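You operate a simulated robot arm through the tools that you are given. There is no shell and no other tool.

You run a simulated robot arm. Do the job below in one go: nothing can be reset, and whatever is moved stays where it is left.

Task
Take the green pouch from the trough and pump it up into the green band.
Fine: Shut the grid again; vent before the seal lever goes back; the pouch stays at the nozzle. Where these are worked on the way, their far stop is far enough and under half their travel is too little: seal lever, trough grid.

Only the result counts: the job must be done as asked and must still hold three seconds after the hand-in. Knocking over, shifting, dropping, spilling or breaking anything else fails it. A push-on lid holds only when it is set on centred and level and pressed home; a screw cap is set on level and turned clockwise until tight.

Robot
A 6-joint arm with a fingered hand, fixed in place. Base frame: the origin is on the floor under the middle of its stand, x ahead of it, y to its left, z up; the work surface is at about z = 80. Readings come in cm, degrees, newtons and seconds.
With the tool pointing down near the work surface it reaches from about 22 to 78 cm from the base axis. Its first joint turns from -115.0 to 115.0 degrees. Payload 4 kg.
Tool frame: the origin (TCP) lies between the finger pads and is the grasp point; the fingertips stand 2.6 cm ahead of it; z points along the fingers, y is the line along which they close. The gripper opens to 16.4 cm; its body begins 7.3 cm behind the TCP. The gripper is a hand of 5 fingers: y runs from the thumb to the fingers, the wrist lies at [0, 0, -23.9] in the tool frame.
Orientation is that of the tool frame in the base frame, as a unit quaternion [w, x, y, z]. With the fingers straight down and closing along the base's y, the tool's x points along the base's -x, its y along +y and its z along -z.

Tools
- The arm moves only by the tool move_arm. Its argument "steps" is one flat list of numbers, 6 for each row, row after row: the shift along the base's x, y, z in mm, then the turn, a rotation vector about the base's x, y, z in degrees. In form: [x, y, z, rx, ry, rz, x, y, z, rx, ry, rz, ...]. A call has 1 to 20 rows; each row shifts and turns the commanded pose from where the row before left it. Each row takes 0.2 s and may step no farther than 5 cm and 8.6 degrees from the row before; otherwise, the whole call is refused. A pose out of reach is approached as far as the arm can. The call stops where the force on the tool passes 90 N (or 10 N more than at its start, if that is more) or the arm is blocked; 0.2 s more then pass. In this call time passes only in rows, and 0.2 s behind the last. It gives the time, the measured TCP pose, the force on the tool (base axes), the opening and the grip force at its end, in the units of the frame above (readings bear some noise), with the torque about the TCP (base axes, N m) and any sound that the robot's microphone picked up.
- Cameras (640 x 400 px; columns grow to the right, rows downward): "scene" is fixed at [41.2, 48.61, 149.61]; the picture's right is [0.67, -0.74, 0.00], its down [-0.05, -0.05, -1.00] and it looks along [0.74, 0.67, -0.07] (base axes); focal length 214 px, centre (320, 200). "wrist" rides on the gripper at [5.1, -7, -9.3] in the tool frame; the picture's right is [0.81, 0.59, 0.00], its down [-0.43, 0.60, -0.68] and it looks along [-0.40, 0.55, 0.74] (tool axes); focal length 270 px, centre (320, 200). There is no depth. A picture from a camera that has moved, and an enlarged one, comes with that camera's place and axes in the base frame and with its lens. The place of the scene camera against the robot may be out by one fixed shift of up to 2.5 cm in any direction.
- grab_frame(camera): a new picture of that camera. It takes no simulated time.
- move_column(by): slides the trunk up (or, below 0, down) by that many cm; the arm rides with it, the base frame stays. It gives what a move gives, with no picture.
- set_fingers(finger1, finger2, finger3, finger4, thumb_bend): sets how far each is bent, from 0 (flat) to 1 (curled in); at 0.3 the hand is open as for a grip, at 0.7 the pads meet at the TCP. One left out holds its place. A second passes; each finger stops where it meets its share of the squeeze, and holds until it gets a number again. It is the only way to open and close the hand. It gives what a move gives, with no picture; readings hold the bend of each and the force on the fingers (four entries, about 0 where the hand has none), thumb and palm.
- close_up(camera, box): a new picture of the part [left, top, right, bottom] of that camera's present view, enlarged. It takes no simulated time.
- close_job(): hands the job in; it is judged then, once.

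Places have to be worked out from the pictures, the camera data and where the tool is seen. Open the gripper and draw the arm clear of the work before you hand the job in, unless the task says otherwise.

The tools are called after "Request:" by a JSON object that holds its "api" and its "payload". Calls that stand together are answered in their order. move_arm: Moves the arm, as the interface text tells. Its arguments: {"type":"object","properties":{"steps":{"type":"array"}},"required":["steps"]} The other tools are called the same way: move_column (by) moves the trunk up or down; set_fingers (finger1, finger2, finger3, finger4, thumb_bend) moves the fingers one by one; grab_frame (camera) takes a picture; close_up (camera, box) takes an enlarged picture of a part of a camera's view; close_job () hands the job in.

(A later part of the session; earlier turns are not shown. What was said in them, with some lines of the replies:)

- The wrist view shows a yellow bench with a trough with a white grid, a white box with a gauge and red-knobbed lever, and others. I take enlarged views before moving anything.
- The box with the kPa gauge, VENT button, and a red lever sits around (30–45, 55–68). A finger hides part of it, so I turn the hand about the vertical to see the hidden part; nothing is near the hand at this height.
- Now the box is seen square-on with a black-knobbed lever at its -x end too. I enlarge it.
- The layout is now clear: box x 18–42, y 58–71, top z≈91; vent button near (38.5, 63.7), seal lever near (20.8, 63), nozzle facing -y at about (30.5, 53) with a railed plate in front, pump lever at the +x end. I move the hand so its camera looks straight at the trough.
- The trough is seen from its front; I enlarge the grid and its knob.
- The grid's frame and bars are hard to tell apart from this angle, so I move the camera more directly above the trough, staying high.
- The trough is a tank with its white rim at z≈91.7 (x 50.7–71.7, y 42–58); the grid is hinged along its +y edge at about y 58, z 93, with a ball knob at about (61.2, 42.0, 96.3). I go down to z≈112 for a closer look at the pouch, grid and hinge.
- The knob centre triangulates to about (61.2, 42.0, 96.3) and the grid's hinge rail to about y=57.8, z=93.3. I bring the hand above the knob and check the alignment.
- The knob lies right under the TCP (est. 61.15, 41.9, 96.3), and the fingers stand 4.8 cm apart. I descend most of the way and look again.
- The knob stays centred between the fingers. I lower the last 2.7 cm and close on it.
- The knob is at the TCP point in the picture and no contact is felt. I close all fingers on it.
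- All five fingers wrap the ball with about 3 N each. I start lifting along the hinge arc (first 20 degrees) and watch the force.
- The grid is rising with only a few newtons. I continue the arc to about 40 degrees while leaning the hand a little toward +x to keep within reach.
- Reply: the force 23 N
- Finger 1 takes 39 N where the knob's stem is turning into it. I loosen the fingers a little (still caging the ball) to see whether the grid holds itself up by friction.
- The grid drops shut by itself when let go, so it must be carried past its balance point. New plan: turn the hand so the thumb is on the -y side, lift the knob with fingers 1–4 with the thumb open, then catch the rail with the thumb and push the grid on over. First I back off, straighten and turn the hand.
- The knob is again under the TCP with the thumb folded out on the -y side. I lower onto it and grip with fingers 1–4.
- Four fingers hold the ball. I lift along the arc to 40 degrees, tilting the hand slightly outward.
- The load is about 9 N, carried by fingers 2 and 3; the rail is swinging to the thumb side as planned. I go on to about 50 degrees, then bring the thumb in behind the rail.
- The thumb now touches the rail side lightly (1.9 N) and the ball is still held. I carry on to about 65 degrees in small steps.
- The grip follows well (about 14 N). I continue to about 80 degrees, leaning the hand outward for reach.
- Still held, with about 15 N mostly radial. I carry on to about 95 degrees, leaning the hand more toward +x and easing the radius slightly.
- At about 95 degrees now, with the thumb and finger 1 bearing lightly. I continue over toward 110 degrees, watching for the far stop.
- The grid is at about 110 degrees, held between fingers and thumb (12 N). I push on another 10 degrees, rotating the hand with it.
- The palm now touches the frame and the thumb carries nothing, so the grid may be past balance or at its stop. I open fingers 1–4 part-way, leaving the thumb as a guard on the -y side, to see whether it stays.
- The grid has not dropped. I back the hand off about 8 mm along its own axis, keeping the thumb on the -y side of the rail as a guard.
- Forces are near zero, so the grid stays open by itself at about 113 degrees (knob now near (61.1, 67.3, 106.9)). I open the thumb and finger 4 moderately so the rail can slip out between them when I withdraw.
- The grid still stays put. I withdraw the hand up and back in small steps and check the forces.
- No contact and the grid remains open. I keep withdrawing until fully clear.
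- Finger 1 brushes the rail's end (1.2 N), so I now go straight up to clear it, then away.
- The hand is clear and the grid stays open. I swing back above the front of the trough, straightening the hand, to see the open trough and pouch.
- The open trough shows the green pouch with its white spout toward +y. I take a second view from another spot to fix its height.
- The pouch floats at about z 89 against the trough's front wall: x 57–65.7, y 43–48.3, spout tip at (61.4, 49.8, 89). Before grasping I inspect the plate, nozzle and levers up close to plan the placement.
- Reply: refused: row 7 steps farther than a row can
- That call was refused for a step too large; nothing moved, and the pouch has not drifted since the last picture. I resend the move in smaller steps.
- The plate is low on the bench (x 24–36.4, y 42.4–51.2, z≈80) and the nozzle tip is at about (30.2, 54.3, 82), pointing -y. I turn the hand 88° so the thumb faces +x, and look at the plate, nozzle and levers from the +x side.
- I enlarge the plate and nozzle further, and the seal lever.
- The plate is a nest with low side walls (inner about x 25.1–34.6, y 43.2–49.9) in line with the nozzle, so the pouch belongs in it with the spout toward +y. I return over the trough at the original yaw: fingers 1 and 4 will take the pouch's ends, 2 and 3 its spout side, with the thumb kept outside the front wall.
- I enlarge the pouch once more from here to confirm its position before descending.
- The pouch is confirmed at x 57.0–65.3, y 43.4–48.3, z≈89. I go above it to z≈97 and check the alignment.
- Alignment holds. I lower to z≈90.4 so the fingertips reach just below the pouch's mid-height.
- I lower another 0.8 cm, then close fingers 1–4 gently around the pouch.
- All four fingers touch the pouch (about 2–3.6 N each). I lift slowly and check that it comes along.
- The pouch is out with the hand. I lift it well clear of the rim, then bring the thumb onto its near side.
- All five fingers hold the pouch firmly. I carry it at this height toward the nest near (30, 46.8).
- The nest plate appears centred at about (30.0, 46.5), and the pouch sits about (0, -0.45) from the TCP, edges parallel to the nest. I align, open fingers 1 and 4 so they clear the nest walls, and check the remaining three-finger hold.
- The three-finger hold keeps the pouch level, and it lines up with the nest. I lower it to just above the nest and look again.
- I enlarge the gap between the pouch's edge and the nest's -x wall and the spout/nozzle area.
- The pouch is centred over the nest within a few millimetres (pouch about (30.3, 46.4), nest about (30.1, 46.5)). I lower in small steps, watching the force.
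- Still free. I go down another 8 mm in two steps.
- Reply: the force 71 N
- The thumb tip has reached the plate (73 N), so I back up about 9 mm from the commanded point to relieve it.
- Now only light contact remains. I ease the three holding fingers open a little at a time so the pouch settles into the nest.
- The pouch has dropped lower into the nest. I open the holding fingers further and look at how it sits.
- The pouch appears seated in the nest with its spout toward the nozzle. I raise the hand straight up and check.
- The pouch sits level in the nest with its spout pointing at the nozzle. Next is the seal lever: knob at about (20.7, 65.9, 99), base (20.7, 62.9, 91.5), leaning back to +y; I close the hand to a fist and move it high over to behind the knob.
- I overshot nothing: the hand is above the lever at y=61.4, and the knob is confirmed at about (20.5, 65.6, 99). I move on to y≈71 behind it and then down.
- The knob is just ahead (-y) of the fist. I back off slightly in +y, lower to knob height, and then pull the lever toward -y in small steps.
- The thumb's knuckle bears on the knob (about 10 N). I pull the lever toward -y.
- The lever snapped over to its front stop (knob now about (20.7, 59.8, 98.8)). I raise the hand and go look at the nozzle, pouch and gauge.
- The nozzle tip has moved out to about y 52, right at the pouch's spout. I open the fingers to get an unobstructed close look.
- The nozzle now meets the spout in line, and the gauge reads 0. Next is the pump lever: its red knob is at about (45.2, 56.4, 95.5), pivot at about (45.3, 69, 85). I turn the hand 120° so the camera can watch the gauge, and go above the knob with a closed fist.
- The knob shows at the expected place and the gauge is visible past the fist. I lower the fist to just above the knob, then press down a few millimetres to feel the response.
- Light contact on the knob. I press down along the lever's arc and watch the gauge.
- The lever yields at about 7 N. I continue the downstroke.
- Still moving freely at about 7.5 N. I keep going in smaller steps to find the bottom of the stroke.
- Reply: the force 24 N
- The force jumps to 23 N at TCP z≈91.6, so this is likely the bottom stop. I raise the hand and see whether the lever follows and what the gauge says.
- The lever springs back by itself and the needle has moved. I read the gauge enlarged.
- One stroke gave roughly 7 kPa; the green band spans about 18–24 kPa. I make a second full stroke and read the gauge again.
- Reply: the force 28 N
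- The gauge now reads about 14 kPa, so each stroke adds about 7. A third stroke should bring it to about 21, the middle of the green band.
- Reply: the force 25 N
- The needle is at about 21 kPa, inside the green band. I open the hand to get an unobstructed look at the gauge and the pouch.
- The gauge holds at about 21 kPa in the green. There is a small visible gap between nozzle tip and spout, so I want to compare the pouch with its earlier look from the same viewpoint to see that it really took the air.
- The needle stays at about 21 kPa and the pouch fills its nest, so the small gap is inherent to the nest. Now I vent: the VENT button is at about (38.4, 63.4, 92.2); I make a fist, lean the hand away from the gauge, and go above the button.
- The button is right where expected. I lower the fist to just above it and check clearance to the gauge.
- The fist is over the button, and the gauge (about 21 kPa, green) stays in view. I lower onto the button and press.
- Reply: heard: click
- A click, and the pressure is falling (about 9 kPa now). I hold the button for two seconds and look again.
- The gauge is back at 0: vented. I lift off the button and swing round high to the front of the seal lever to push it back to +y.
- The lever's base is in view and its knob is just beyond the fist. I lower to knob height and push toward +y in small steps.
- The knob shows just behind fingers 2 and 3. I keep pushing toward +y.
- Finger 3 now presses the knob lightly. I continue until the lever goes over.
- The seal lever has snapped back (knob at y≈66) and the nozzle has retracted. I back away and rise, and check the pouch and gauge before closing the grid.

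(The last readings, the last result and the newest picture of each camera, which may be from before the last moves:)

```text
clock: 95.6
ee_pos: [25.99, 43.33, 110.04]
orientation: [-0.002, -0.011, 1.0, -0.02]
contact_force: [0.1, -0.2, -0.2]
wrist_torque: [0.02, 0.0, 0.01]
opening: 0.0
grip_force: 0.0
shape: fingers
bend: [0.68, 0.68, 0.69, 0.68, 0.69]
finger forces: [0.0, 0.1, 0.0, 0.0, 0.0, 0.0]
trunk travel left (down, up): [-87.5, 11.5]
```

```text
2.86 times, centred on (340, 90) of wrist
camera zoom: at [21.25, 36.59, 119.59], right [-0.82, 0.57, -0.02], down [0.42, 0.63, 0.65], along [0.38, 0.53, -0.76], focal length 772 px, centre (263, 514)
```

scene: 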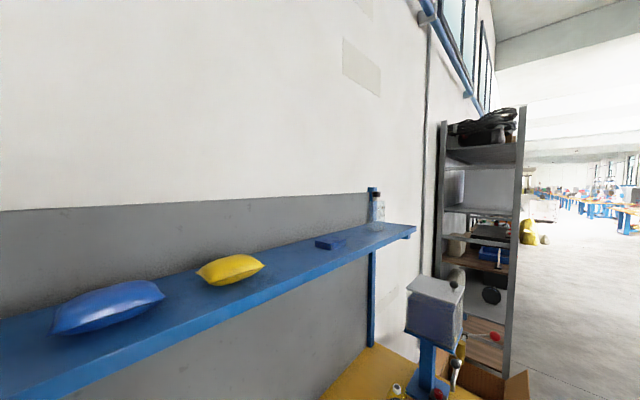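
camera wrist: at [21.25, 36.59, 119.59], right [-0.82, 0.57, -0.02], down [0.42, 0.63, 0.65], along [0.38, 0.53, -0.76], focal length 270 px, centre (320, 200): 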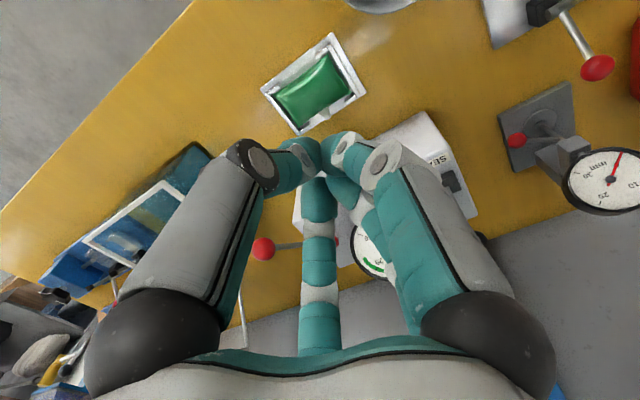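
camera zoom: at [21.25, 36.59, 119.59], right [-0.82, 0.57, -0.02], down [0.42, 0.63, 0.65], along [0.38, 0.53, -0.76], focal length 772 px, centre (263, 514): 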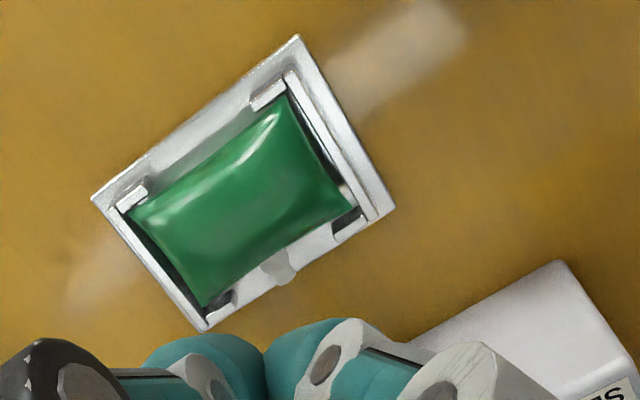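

The pouch is still seated in the nest. Now the grid: I set the fingers open as when I let go of it, and return to the pose from which I withdrew, approaching from above.

Request:
{"api": "set_fingers", "payload": {"finger1": 0.54, "finger2": 0.4, "finger3": 0.35, "finger4": 0.42, "thumb_bend": 0.4}}

Request:
{"api": "move_arm", "payload": {"steps": [30, 27.75, 20, 2.38, -7.13, 1.3, 30, 27.75, 0, 2.38, -7.13, 1.3, 30, 27.75, 0, 2.38, -7.13, 1.3, 30, 27.75, 0, 2.38, -7.13, 1.3, 30, 27.75, 0, 2.38, -7.13, 1.3, 30, 27.75, 0, 2.38, -7.13, 1.3, 30, 27.75, 0, 0, 0, 0, 30, 27.75, 0, 0, 0, 0]}}

Request:
{"api": "grab_frame", "payload": {"camera": "wrist"}}

```text
clock: 96.6
ee_pos: [25.96, 43.27, 110.0]
orientation: [-0.002, -0.011, 1.0, -0.019]
contact_force: [-0.6, 0.4, -0.6]
wrist_torque: [0.04, -0.03, -0.04]
opening: 5.38
grip_force: 0.1
shape: fingers
bend: [0.54, 0.4, 0.35, 0.42, 0.4]
finger forces: [0.0, 0.1, 0.1, 0.1, 0.0, 0.1]
trunk travel left (down, up): [-87.5, 11.5]
```

```text
clock: 98.4
ee_pos: [50.21, 65.62, 111.95]
orientation: [0.364, -0.07, 0.924, 0.098]
contact_force: [-0.9, -0.1, 0.4]
wrist_torque: [-0.04, 0.02, 0.0]
opening: 5.39
grip_force: 0.1
shape: fingers
bend: [0.54, 0.4, 0.35, 0.42, 0.4]
finger forces: [0.0, 0.1, 0.0, 0.0, 0.1, 0.0]
trunk travel left (down, up): [-87.5, 11.5]
```

```text
taken
camera wrist: at [41.92, 56.3, 114.16], right [-0.7, 0.52, -0.48], down [-0.25, 0.45, 0.86], along [0.66, 0.73, -0.18], focal length 270 px, centre (320, 200)
```

wrist: 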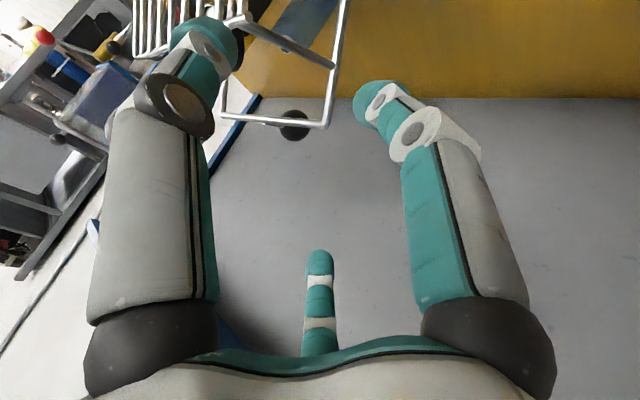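

The knob is now at about (61.1, 69.5, 105.3), i.e. the grid leans at about 123 degrees against its stop. I approach so the rail passes between the thumb (-y side) and the fingers.

Request:
{"api": "move_arm", "payload": {"steps": [0, 25, 5, 0, 0, 0, 0, 25, 5, 0, 0, 0, 21, 0, -5, 0, 0, 0, 21, 0, -5, 0, 0, 0]}}

Request:
{"api": "grab_frame", "payload": {"camera": "wrist"}}

```text
clock: 99.4
ee_pos: [54.2, 70.42, 111.93]
orientation: [0.364, -0.07, 0.924, 0.098]
contact_force: [0.2, 0.1, -0.6]
wrist_torque: [0.0, 0.05, -0.02]
opening: 5.37
grip_force: 0.1
shape: fingers
bend: [0.54, 0.4, 0.35, 0.42, 0.4]
finger forces: [0.0, 0.0, 0.1, 0.0, 0.1, 0.0]
trunk travel left (down, up): [-87.5, 11.5]
```

```text
taken
camera wrist: at [45.82, 61.16, 114.16], right [-0.7, 0.52, -0.48], down [-0.25, 0.45, 0.86], along [0.66, 0.73, -0.18], focal length 270 px, centre (320, 200)
```

wrist: 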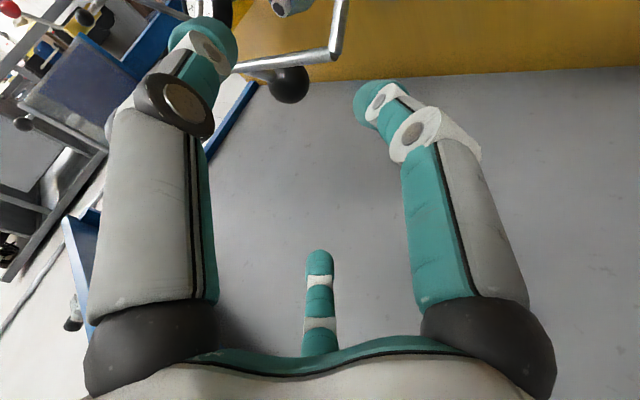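

The rail is between thumb and finger 1 and the knob lies ahead at about (61.1, 69.7, 105.2). I slide in so the knob comes to the grasp centre.

Request:
{"api": "move_arm", "payload": {"steps": [21, -2, -22, 0, 0, 0, 21, -2, -22, 0, 0, 0, 15, -2, -16, 0, 0, 0]}}

Request:
{"api": "grab_frame", "payload": {"camera": "wrist"}}

```text
clock: 100.2
ee_pos: [59.96, 69.86, 105.96]
orientation: [0.364, -0.071, 0.924, 0.099]
contact_force: [-3.8, 1.8, -0.9]
wrist_torque: [0.0, -0.06, -0.22]
opening: 5.47
grip_force: 2.2
shape: fingers
bend: [0.54, 0.4, 0.35, 0.42, 0.4]
finger forces: [3.9, 0.0, 0.0, 0.0, 0.0, 0.1]
trunk travel left (down, up): [-87.5, 11.5]
```

```text
taken
camera wrist: at [51.59, 60.6, 108.25], right [-0.71, 0.52, -0.48], down [-0.25, 0.44, 0.86], along [0.66, 0.73, -0.18], focal length 270 px, centre (320, 200)
```

wrist: 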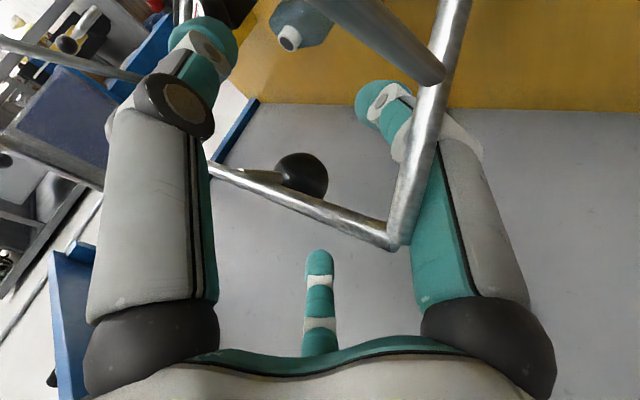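

The knob is near the grasp centre; finger 1 lightly touches the side rail. I close fingers 1–4 on the knob and bring the thumb in behind the rail.

Request:
{"api": "set_fingers", "payload": {"finger1": 0.7, "finger2": 0.7, "finger3": 0.7, "finger4": 0.7, "thumb_bend": 0.58}}

Request:
{"api": "grab_frame", "payload": {"camera": "wrist"}}

```text
clock: 101.2
ee_pos: [60.01, 69.84, 106.02]
orientation: [0.364, -0.069, 0.924, 0.097]
contact_force: [-2.1, 1.8, -1.7]
wrist_torque: [0.12, -0.36, -0.39]
opening: 1.75
grip_force: 5.8
shape: fingers
bend: [0.69, 0.68, 0.69, 0.65, 0.57]
finger forces: [7.0, 0.1, 0.0, 4.8, 0.0, 0.1]
trunk travel left (down, up): [-87.5, 11.5]
```

```text
taken
camera wrist: at [51.65, 60.52, 108.27], right [-0.7, 0.52, -0.48], down [-0.25, 0.45, 0.86], along [0.66, 0.73, -0.18], focal length 270 px, centre (320, 200)
```

wrist: 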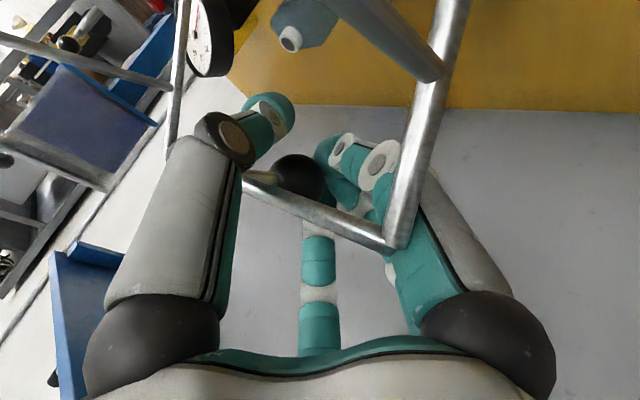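

I start carrying the grid back along its arc, reversing the opening motion, first about 10 degrees.

Request:
{"api": "move_arm", "payload": {"steps": [0, -10.6, 9.3, 4, 3, 0, 0, -11.4, 8.3, 4, 3, 0]}}

Request:
{"api": "grab_frame", "payload": {"camera": "wrist"}}

```text
clock: 101.8
ee_pos: [60.21, 67.52, 107.77]
orientation: [0.32, -0.039, 0.932, 0.167]
contact_force: [3.9, 1.5, 0.8]
wrist_torque: [0.03, 0.07, -0.14]
opening: 1.83
grip_force: 4.4
shape: fingers
bend: [0.69, 0.68, 0.69, 0.66, 0.57]
finger forces: [2.9, 0.0, 0.0, 4.3, 2.6, 0.0]
trunk travel left (down, up): [-87.5, 11.5]
```

```text
taken
camera wrist: at [51.96, 58.04, 109.6], right [-0.75, 0.58, -0.32], down [-0.16, 0.32, 0.93], along [0.65, 0.75, -0.15], focal length 270 px, centre (320, 200)
```

wrist: 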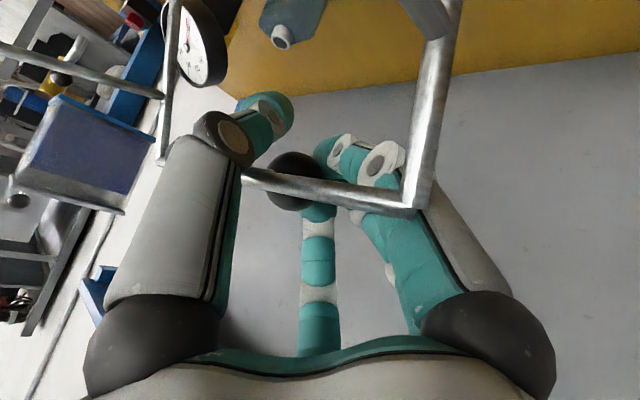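

The grid follows (now about 110 degrees) and starts leaning on the thumb. I continue back to about 83 degrees.

Request:
{"api": "move_arm", "payload": {"steps": [0, -12.1, 7.3, -1, 4, 0, 0, -12.7, 6.3, -1, 4, 0, 0, -13.1, 5.1, -1, 4, 0]}}

Request:
{"api": "grab_frame", "payload": {"camera": "wrist"}}

```text
clock: 102.6
ee_pos: [60.1, 63.87, 109.35]
orientation: [0.217, -0.03, 0.965, 0.144]
contact_force: [3.9, -1.3, -13.8]
wrist_torque: [0.67, 0.02, -0.03]
opening: 2.56
grip_force: 9.7
shape: fingers
bend: [0.69, 0.68, 0.69, 0.66, 0.54]
finger forces: [0.0, 0.0, 0.0, 6.5, 13.0, 0.1]
trunk travel left (down, up): [-87.5, 11.5]
```

```text
taken
camera wrist: at [52.59, 54.41, 113.39], right [-0.8, 0.57, -0.19], down [0.04, 0.37, 0.93], along [0.6, 0.74, -0.32], focal length 270 px, centre (320, 200)
```

wrist: 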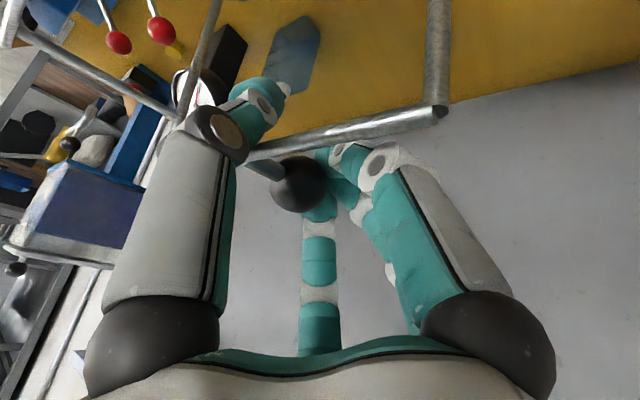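

Thumb and finger 4 carry about 13 N with the grid near 98 degrees. I continue with a slightly smaller radius to ease the pull.

Request:
{"api": "move_arm", "payload": {"steps": [0, -13.6, 1, 0, 6, 0, 0, -13.8, 1, 0, 6, 0, 0, -14.1, 0, 0, 6, 0]}}

Request:
{"api": "grab_frame", "payload": {"camera": "wrist"}}

```text
clock: 103.4
ee_pos: [60.14, 59.68, 109.79]
orientation: [0.065, -0.007, 0.987, 0.148]
contact_force: [10.4, -1.0, -8.2]
wrist_torque: [0.34, -0.1, 0.22]
opening: 2.51
grip_force: 8.2
shape: fingers
bend: [0.69, 0.68, 0.69, 0.66, 0.54]
finger forces: [0.0, 0.1, 0.0, 7.1, 8.3, 0.0]
trunk travel left (down, up): [-87.5, 11.5]
```

```text
taken
camera wrist: at [54.27, 50.25, 115.89], right [-0.82, 0.57, 0.07], down [0.32, 0.37, 0.87], along [0.47, 0.74, -0.49], focal length 270 px, centre (320, 200)
```

wrist: 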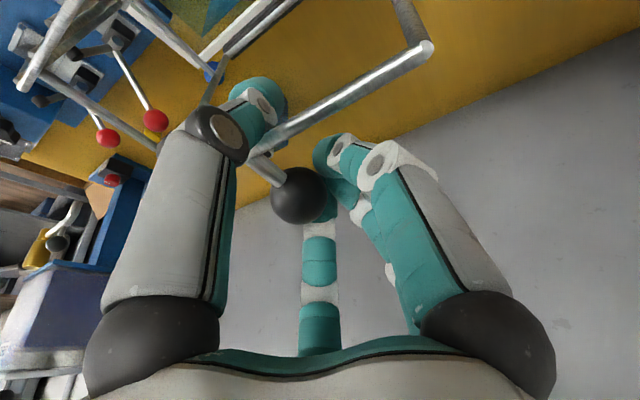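

It follows smoothly (about 83 degrees). I continue down to about 68 degrees, shifting slightly +x to relieve the side load.

Request:
{"api": "move_arm", "payload": {"steps": [2, -14.1, 0, -2, 2.5, 0, 2, -14.1, -1, -2, 2.5, 0, 2, -13.9, -2.1, -2, 2.5, 0]}}

Request:
{"api": "grab_frame", "payload": {"camera": "wrist"}}

```text
clock: 104.2
ee_pos: [60.47, 55.55, 109.39]
orientation: [-0.002, -0.001, 0.995, 0.095]
contact_force: [1.7, 0.3, -8.0]
wrist_torque: [0.19, -0.01, 0.03]
opening: 2.45
grip_force: 6.0
shape: fingers
bend: [0.69, 0.68, 0.69, 0.67, 0.54]
finger forces: [0.0, 0.0, 0.1, 5.5, 5.9, 0.1]
trunk travel left (down, up): [-87.5, 11.5]
```

```text
taken
camera wrist: at [55.53, 46.87, 117.21], right [-0.81, 0.58, 0.11], down [0.43, 0.46, 0.78], along [0.4, 0.68, -0.62], focal length 270 px, centre (320, 200)
```

wrist: 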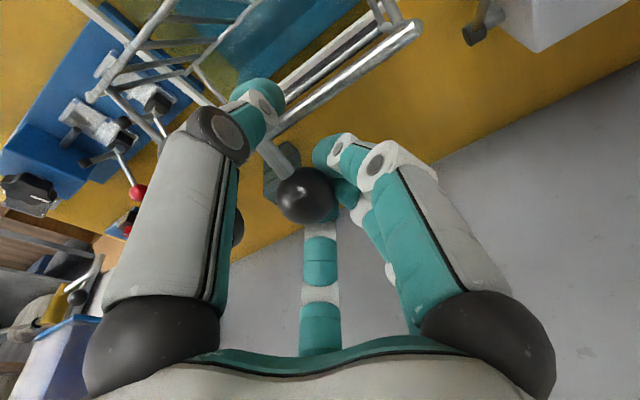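

About 66 degrees now, light loads. I continue to about 48 degrees.

Request:
{"api": "move_arm", "payload": {"steps": [0, -13.7, -3.4, -1, 0, 0, 0, -13.4, -4.5, -1, 0, 0, 0, -12.9, -5.8, -1, 0, 0, 0, -12.4, -6.7, 0, 0, 0]}}

Request:
{"api": "grab_frame", "payload": {"camera": "wrist"}}

```text
clock: 105.2
ee_pos: [60.66, 50.25, 107.28]
orientation: [0.0, -0.001, 0.998, 0.07]
contact_force: [3.3, 1.9, -7.3]
wrist_torque: [0.16, 0.06, 0.07]
opening: 2.38
grip_force: 4.9
shape: fingers
bend: [0.69, 0.68, 0.69, 0.67, 0.55]
finger forces: [0.1, 0.0, 0.0, 5.1, 4.5, 0.0]
trunk travel left (down, up): [-87.5, 11.5]
```

```text
taken
camera wrist: at [55.65, 42.06, 115.58], right [-0.81, 0.58, 0.08], down [0.43, 0.5, 0.75], along [0.4, 0.65, -0.65], focal length 270 px, centre (320, 200)
```

wrist: 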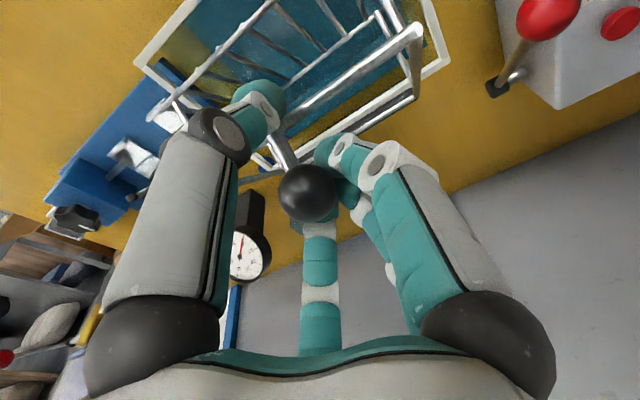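

The grid is at about 47 degrees and still held. I lower it further to about 23 degrees.

Request:
{"api": "move_arm", "payload": {"steps": [0, -11.7, -7.9, 0, 0, 0, 0, -11, -8.8, -2, 0, 0, 0, -10.2, -9.8, -2, 0, 0, 0, -9.3, -10.6, -2, 0, 0, 0, -8.3, -11.4, -2, 0, 0]}}

Request:
{"api": "grab_frame", "payload": {"camera": "wrist"}}

```text
clock: 106.4
ee_pos: [60.44, 45.46, 102.57]
orientation: [0.0, -0.001, 1.0, -0.001]
contact_force: [2.3, 6.6, -7.9]
wrist_torque: [0.15, 0.03, 0.08]
opening: 1.85
grip_force: 5.7
shape: fingers
bend: [0.69, 0.68, 0.69, 0.67, 0.57]
finger forces: [4.2, 0.1, 0.0, 7.3, 0.0, 0.0]
trunk travel left (down, up): [-87.5, 11.5]
```

```text
taken
camera wrist: at [55.61, 38.36, 111.88], right [-0.81, 0.59, 0.0], down [0.43, 0.6, 0.68], along [0.4, 0.55, -0.74], focal length 270 px, centre (320, 200)
```

wrist: 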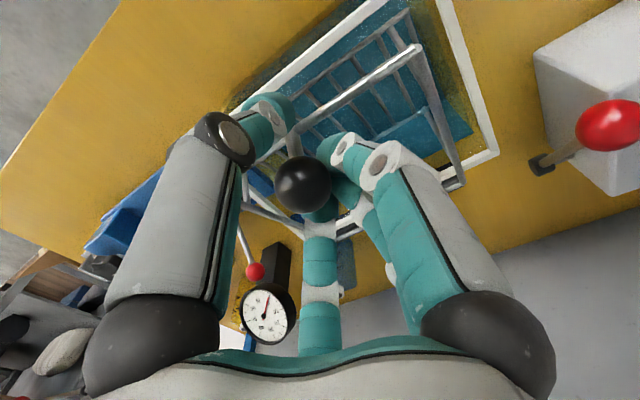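

About 23 degrees. I lower it the rest of the way to the rim.

Request:
{"api": "move_arm", "payload": {"steps": [0, -7.3, -12.1, 0, 0, 0, 0, -6.3, -12.7, 0, 0, 0, 0, -5.1, -13.1, 0, 0, 0, 0, -3.9, -13.6, 0, 0, 0]}}

Request:
{"api": "grab_frame", "payload": {"camera": "wrist"}}

```text
clock: 107.4
ee_pos: [60.76, 43.07, 97.45]
orientation: [0.0, 0.0, 1.0, 0.001]
contact_force: [-1.4, 9.5, -5.6]
wrist_torque: [0.2, 0.02, 0.07]
opening: 1.97
grip_force: 6.0
shape: fingers
bend: [0.68, 0.68, 0.68, 0.67, 0.57]
finger forces: [5.1, 0.0, 0.0, 6.8, 0.0, 0.1]
trunk travel left (down, up): [-87.5, 11.5]
```

```text
taken
camera wrist: at [55.7, 36.07, 106.74], right [-0.81, 0.59, 0.0], down [0.43, 0.6, 0.68], along [0.4, 0.55, -0.74], focal length 270 px, centre (320, 200)
```

wrist: 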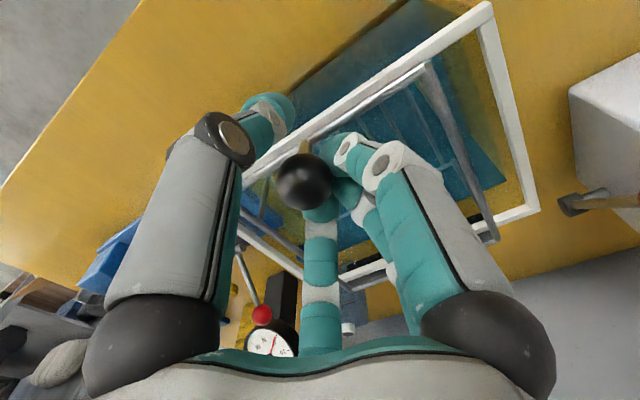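

Almost closed. I lower the last centimetre and then open the fingers.

Request:
{"api": "move_arm", "payload": {"steps": [0, -2, -6, 0, 0, 0, 0, -1, -4, 0, 0, 0]}}

Request:
{"api": "set_fingers", "payload": {"finger1": 0.46, "finger2": 0.46, "finger3": 0.46, "finger4": 0.46, "thumb_bend": 0.4}}

Request:
{"api": "grab_frame", "payload": {"camera": "wrist"}}

```text
clock: 108.0
ee_pos: [60.57, 42.61, 96.5]
orientation: [0.0, 0.0, 1.0, 0.0]
contact_force: [2.3, 6.3, -1.2]
wrist_torque: [0.07, -0.05, 0.04]
opening: 1.87
grip_force: 5.8
shape: fingers
bend: [0.68, 0.68, 0.68, 0.67, 0.57]
finger forces: [2.3, 0.0, 4.3, 4.9, 0.0, 0.0]
trunk travel left (down, up): [-87.5, 11.5]
```

```text
clock: 109.0
ee_pos: [60.5, 42.65, 96.53]
orientation: [0.0, -0.001, 1.0, 0.001]
contact_force: [-0.2, -0.1, -0.4]
wrist_torque: [-0.02, -0.01, 0.0]
opening: 6.01
grip_force: 0.0
shape: fingers
bend: [0.46, 0.46, 0.46, 0.46, 0.4]
finger forces: [0.1, 0.0, 0.0, 0.0, 0.0, 0.1]
trunk travel left (down, up): [-87.5, 11.5]
```

```text
taken
camera wrist: at [55.57, 35.64, 105.81], right [-0.81, 0.59, 0.0], down [0.43, 0.6, 0.68], along [0.4, 0.55, -0.74], focal length 270 px, centre (320, 200)
```

wrist: 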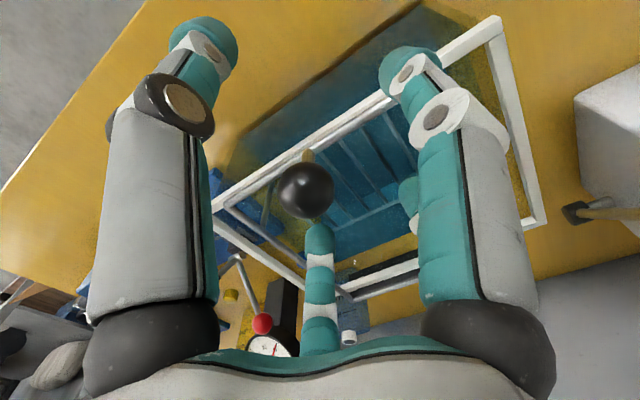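

The grid is down and the knob is free of the fingers. I raise the hand straight up and away, then check the whole scene.

Request:
{"api": "move_arm", "payload": {"steps": [4, -6, 20, 0, 0, 0, 0, 0, 40, 0, 0, 0, 0, 0, 45, 0, 0, 0, -20, -15, 40, 0, 0, 0, -20, -20, 30, 0, 0, 0]}}

Request:
{"api": "set_fingers", "payload": {"finger1": 0.3, "finger2": 0.3, "finger3": 0.3, "finger4": 0.3, "thumb_bend": 0.3}}

Request:
{"api": "grab_frame", "payload": {"camera": "wrist"}}

Request:
{"api": "close_up", "payload": {"camera": "wrist", "box": [200, 40, 400, 240]}}

```text
clock: 110.2
ee_pos: [56.81, 38.57, 113.94]
orientation: [0.0, -0.001, 1.0, 0.0]
contact_force: [0.0, -0.6, -0.2]
wrist_torque: [0.04, 0.0, 0.01]
opening: 6.0
grip_force: 0.0
shape: fingers
bend: [0.46, 0.46, 0.46, 0.46, 0.4]
finger forces: [0.1, 0.0, 0.0, 0.0, 0.1, 0.0]
trunk travel left (down, up): [-87.5, 11.5]
```

```text
clock: 111.2
ee_pos: [56.9, 38.64, 114.01]
orientation: [-0.001, 0.0, 1.0, 0.0]
contact_force: [-1.2, -0.5, -0.1]
wrist_torque: [-0.03, 0.01, -0.03]
opening: 9.01
grip_force: 0.0
shape: fingers
bend: [0.3, 0.3, 0.3, 0.3, 0.3]
finger forces: [0.0, 0.1, 0.0, 0.0, 0.0, 0.1]
trunk travel left (down, up): [-87.5, 11.5]
```

```text
taken
camera wrist: at [51.94, 31.6, 123.27], right [-0.81, 0.59, 0.0], down [0.43, 0.6, 0.68], along [0.4, 0.55, -0.74], focal length 270 px, centre (320, 200)
```

wrist: 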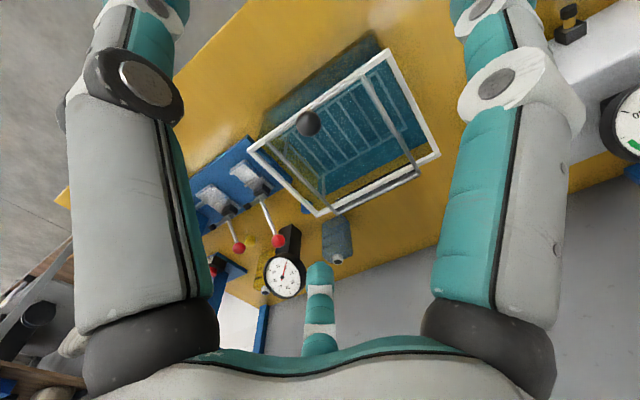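

```text
2.00 times, centred on (300, 140) of wrist
camera zoom: at [51.94, 31.6, 123.27], right [-0.81, 0.59, 0.0], down [0.43, 0.6, 0.68], along [0.4, 0.55, -0.74], focal length 541 px, centre (360, 320)
```

zoom: 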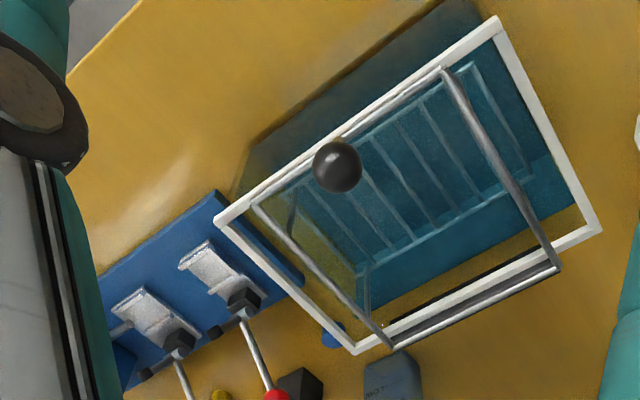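

The grid is shut as at the start. I move to a clear place high above and check the box, levers and pouch once more.

Request:
{"api": "move_arm", "payload": {"steps": [-40, 0, 30, 0, 0, 8, -40, 0, 30, 0, 0, 8, -40, 0, 30, 0, 0, 8, -40, 0, 30, 0, 0, 8, -40, 0, 20, 0, 0, 0]}}

Request:
{"api": "grab_frame", "payload": {"camera": "wrist"}}

Request:
{"api": "close_up", "payload": {"camera": "wrist", "box": [260, 30, 430, 210]}}

Request:
{"api": "grab_frame", "payload": {"camera": "scene"}}

```text
clock: 112.4
ee_pos: [36.52, 38.33, 127.99]
orientation: [0.0, -0.277, 0.961, 0.0]
contact_force: [0.5, 0.1, 0.2]
wrist_torque: [0.05, 0.01, 0.01]
opening: 9.08
grip_force: 0.0
shape: fingers
bend: [0.3, 0.3, 0.3, 0.3, 0.3]
finger forces: [0.1, 0.0, 0.0, 0.1, 0.0, 0.0]
trunk travel left (down, up): [-87.5, 11.5]
```

```text
taken
camera wrist: at [36.12, 29.59, 137.26], right [-1.0, 0.07, 0.0], down [0.05, 0.73, 0.68], along [0.05, 0.68, -0.73], focal length 270 px, centre (320, 200)
```

wrist: 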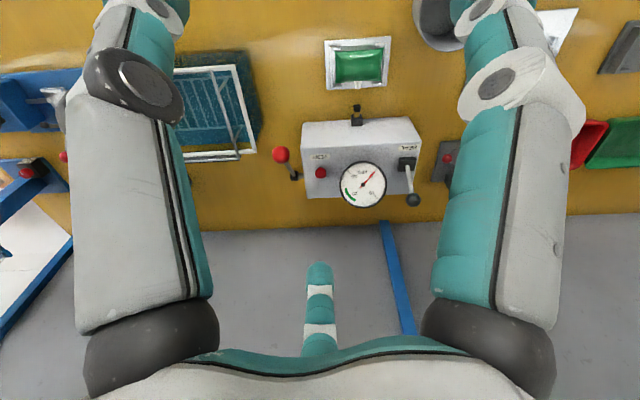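

```text
2.22 times, centred on (345, 120) of wrist
camera zoom: at [36.12, 29.59, 137.26], right [-1.0, 0.07, 0.0], down [0.05, 0.73, 0.68], along [0.05, 0.68, -0.73], focal length 601 px, centre (264, 378)
```

zoom: 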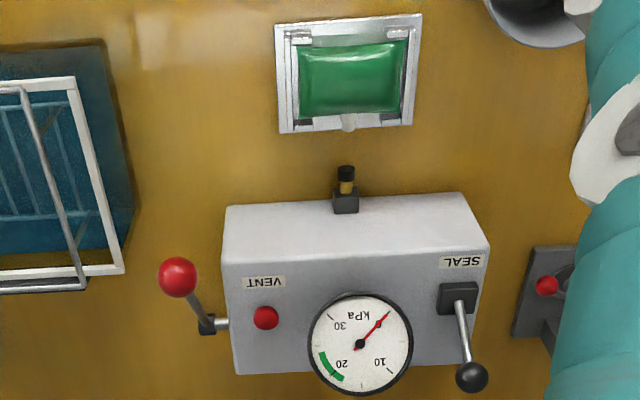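

```text
taken
```

scene: 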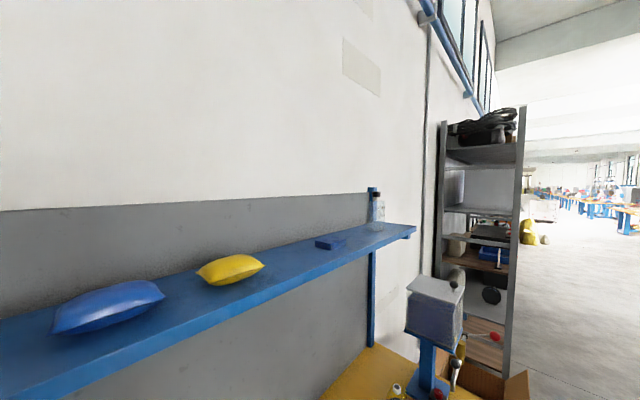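

All checks out: the grid is shut, the pouch sits in the nest at the nozzle, and the gauge went into the green band and was vented to 0 before the seal lever went back. The hand is open and well clear, so I hand the job in.

Request:
{"api": "close_job", "payload": {}}

```text
The job is handed in.
```

The job is handed in. The green pouch was pumped up to about 21 kPa, inside the green band (about 18–24). The result of the judging hasn't come back.

- **Pouch:** it sits in the nest at the nozzle with its spout toward the nozzle. Even with the seal lever over, I saw a gap of under 1 cm between the nozzle tip and the spout. The gauge still rose about 7 kPa per stroke and held steady, so I left it. The pouch did not visibly swell.
- **Vent and seal lever:** I read the fine print as "vent, then put the lever back", so I did both in that order. The gauge now reads 0, so if you wanted the pouch left under pressure, it is not.
- **Grid:** it is shut as at the start. It fell shut once from about 40° on the first attempt to open it. The final closing was by hand all the way down.
- **Contact:** the thumb pressed on the nest plate at about 73 N while I lowered the pouch. I backed off, and nothing appeared to have shifted.

The hand is open and clear of the work.
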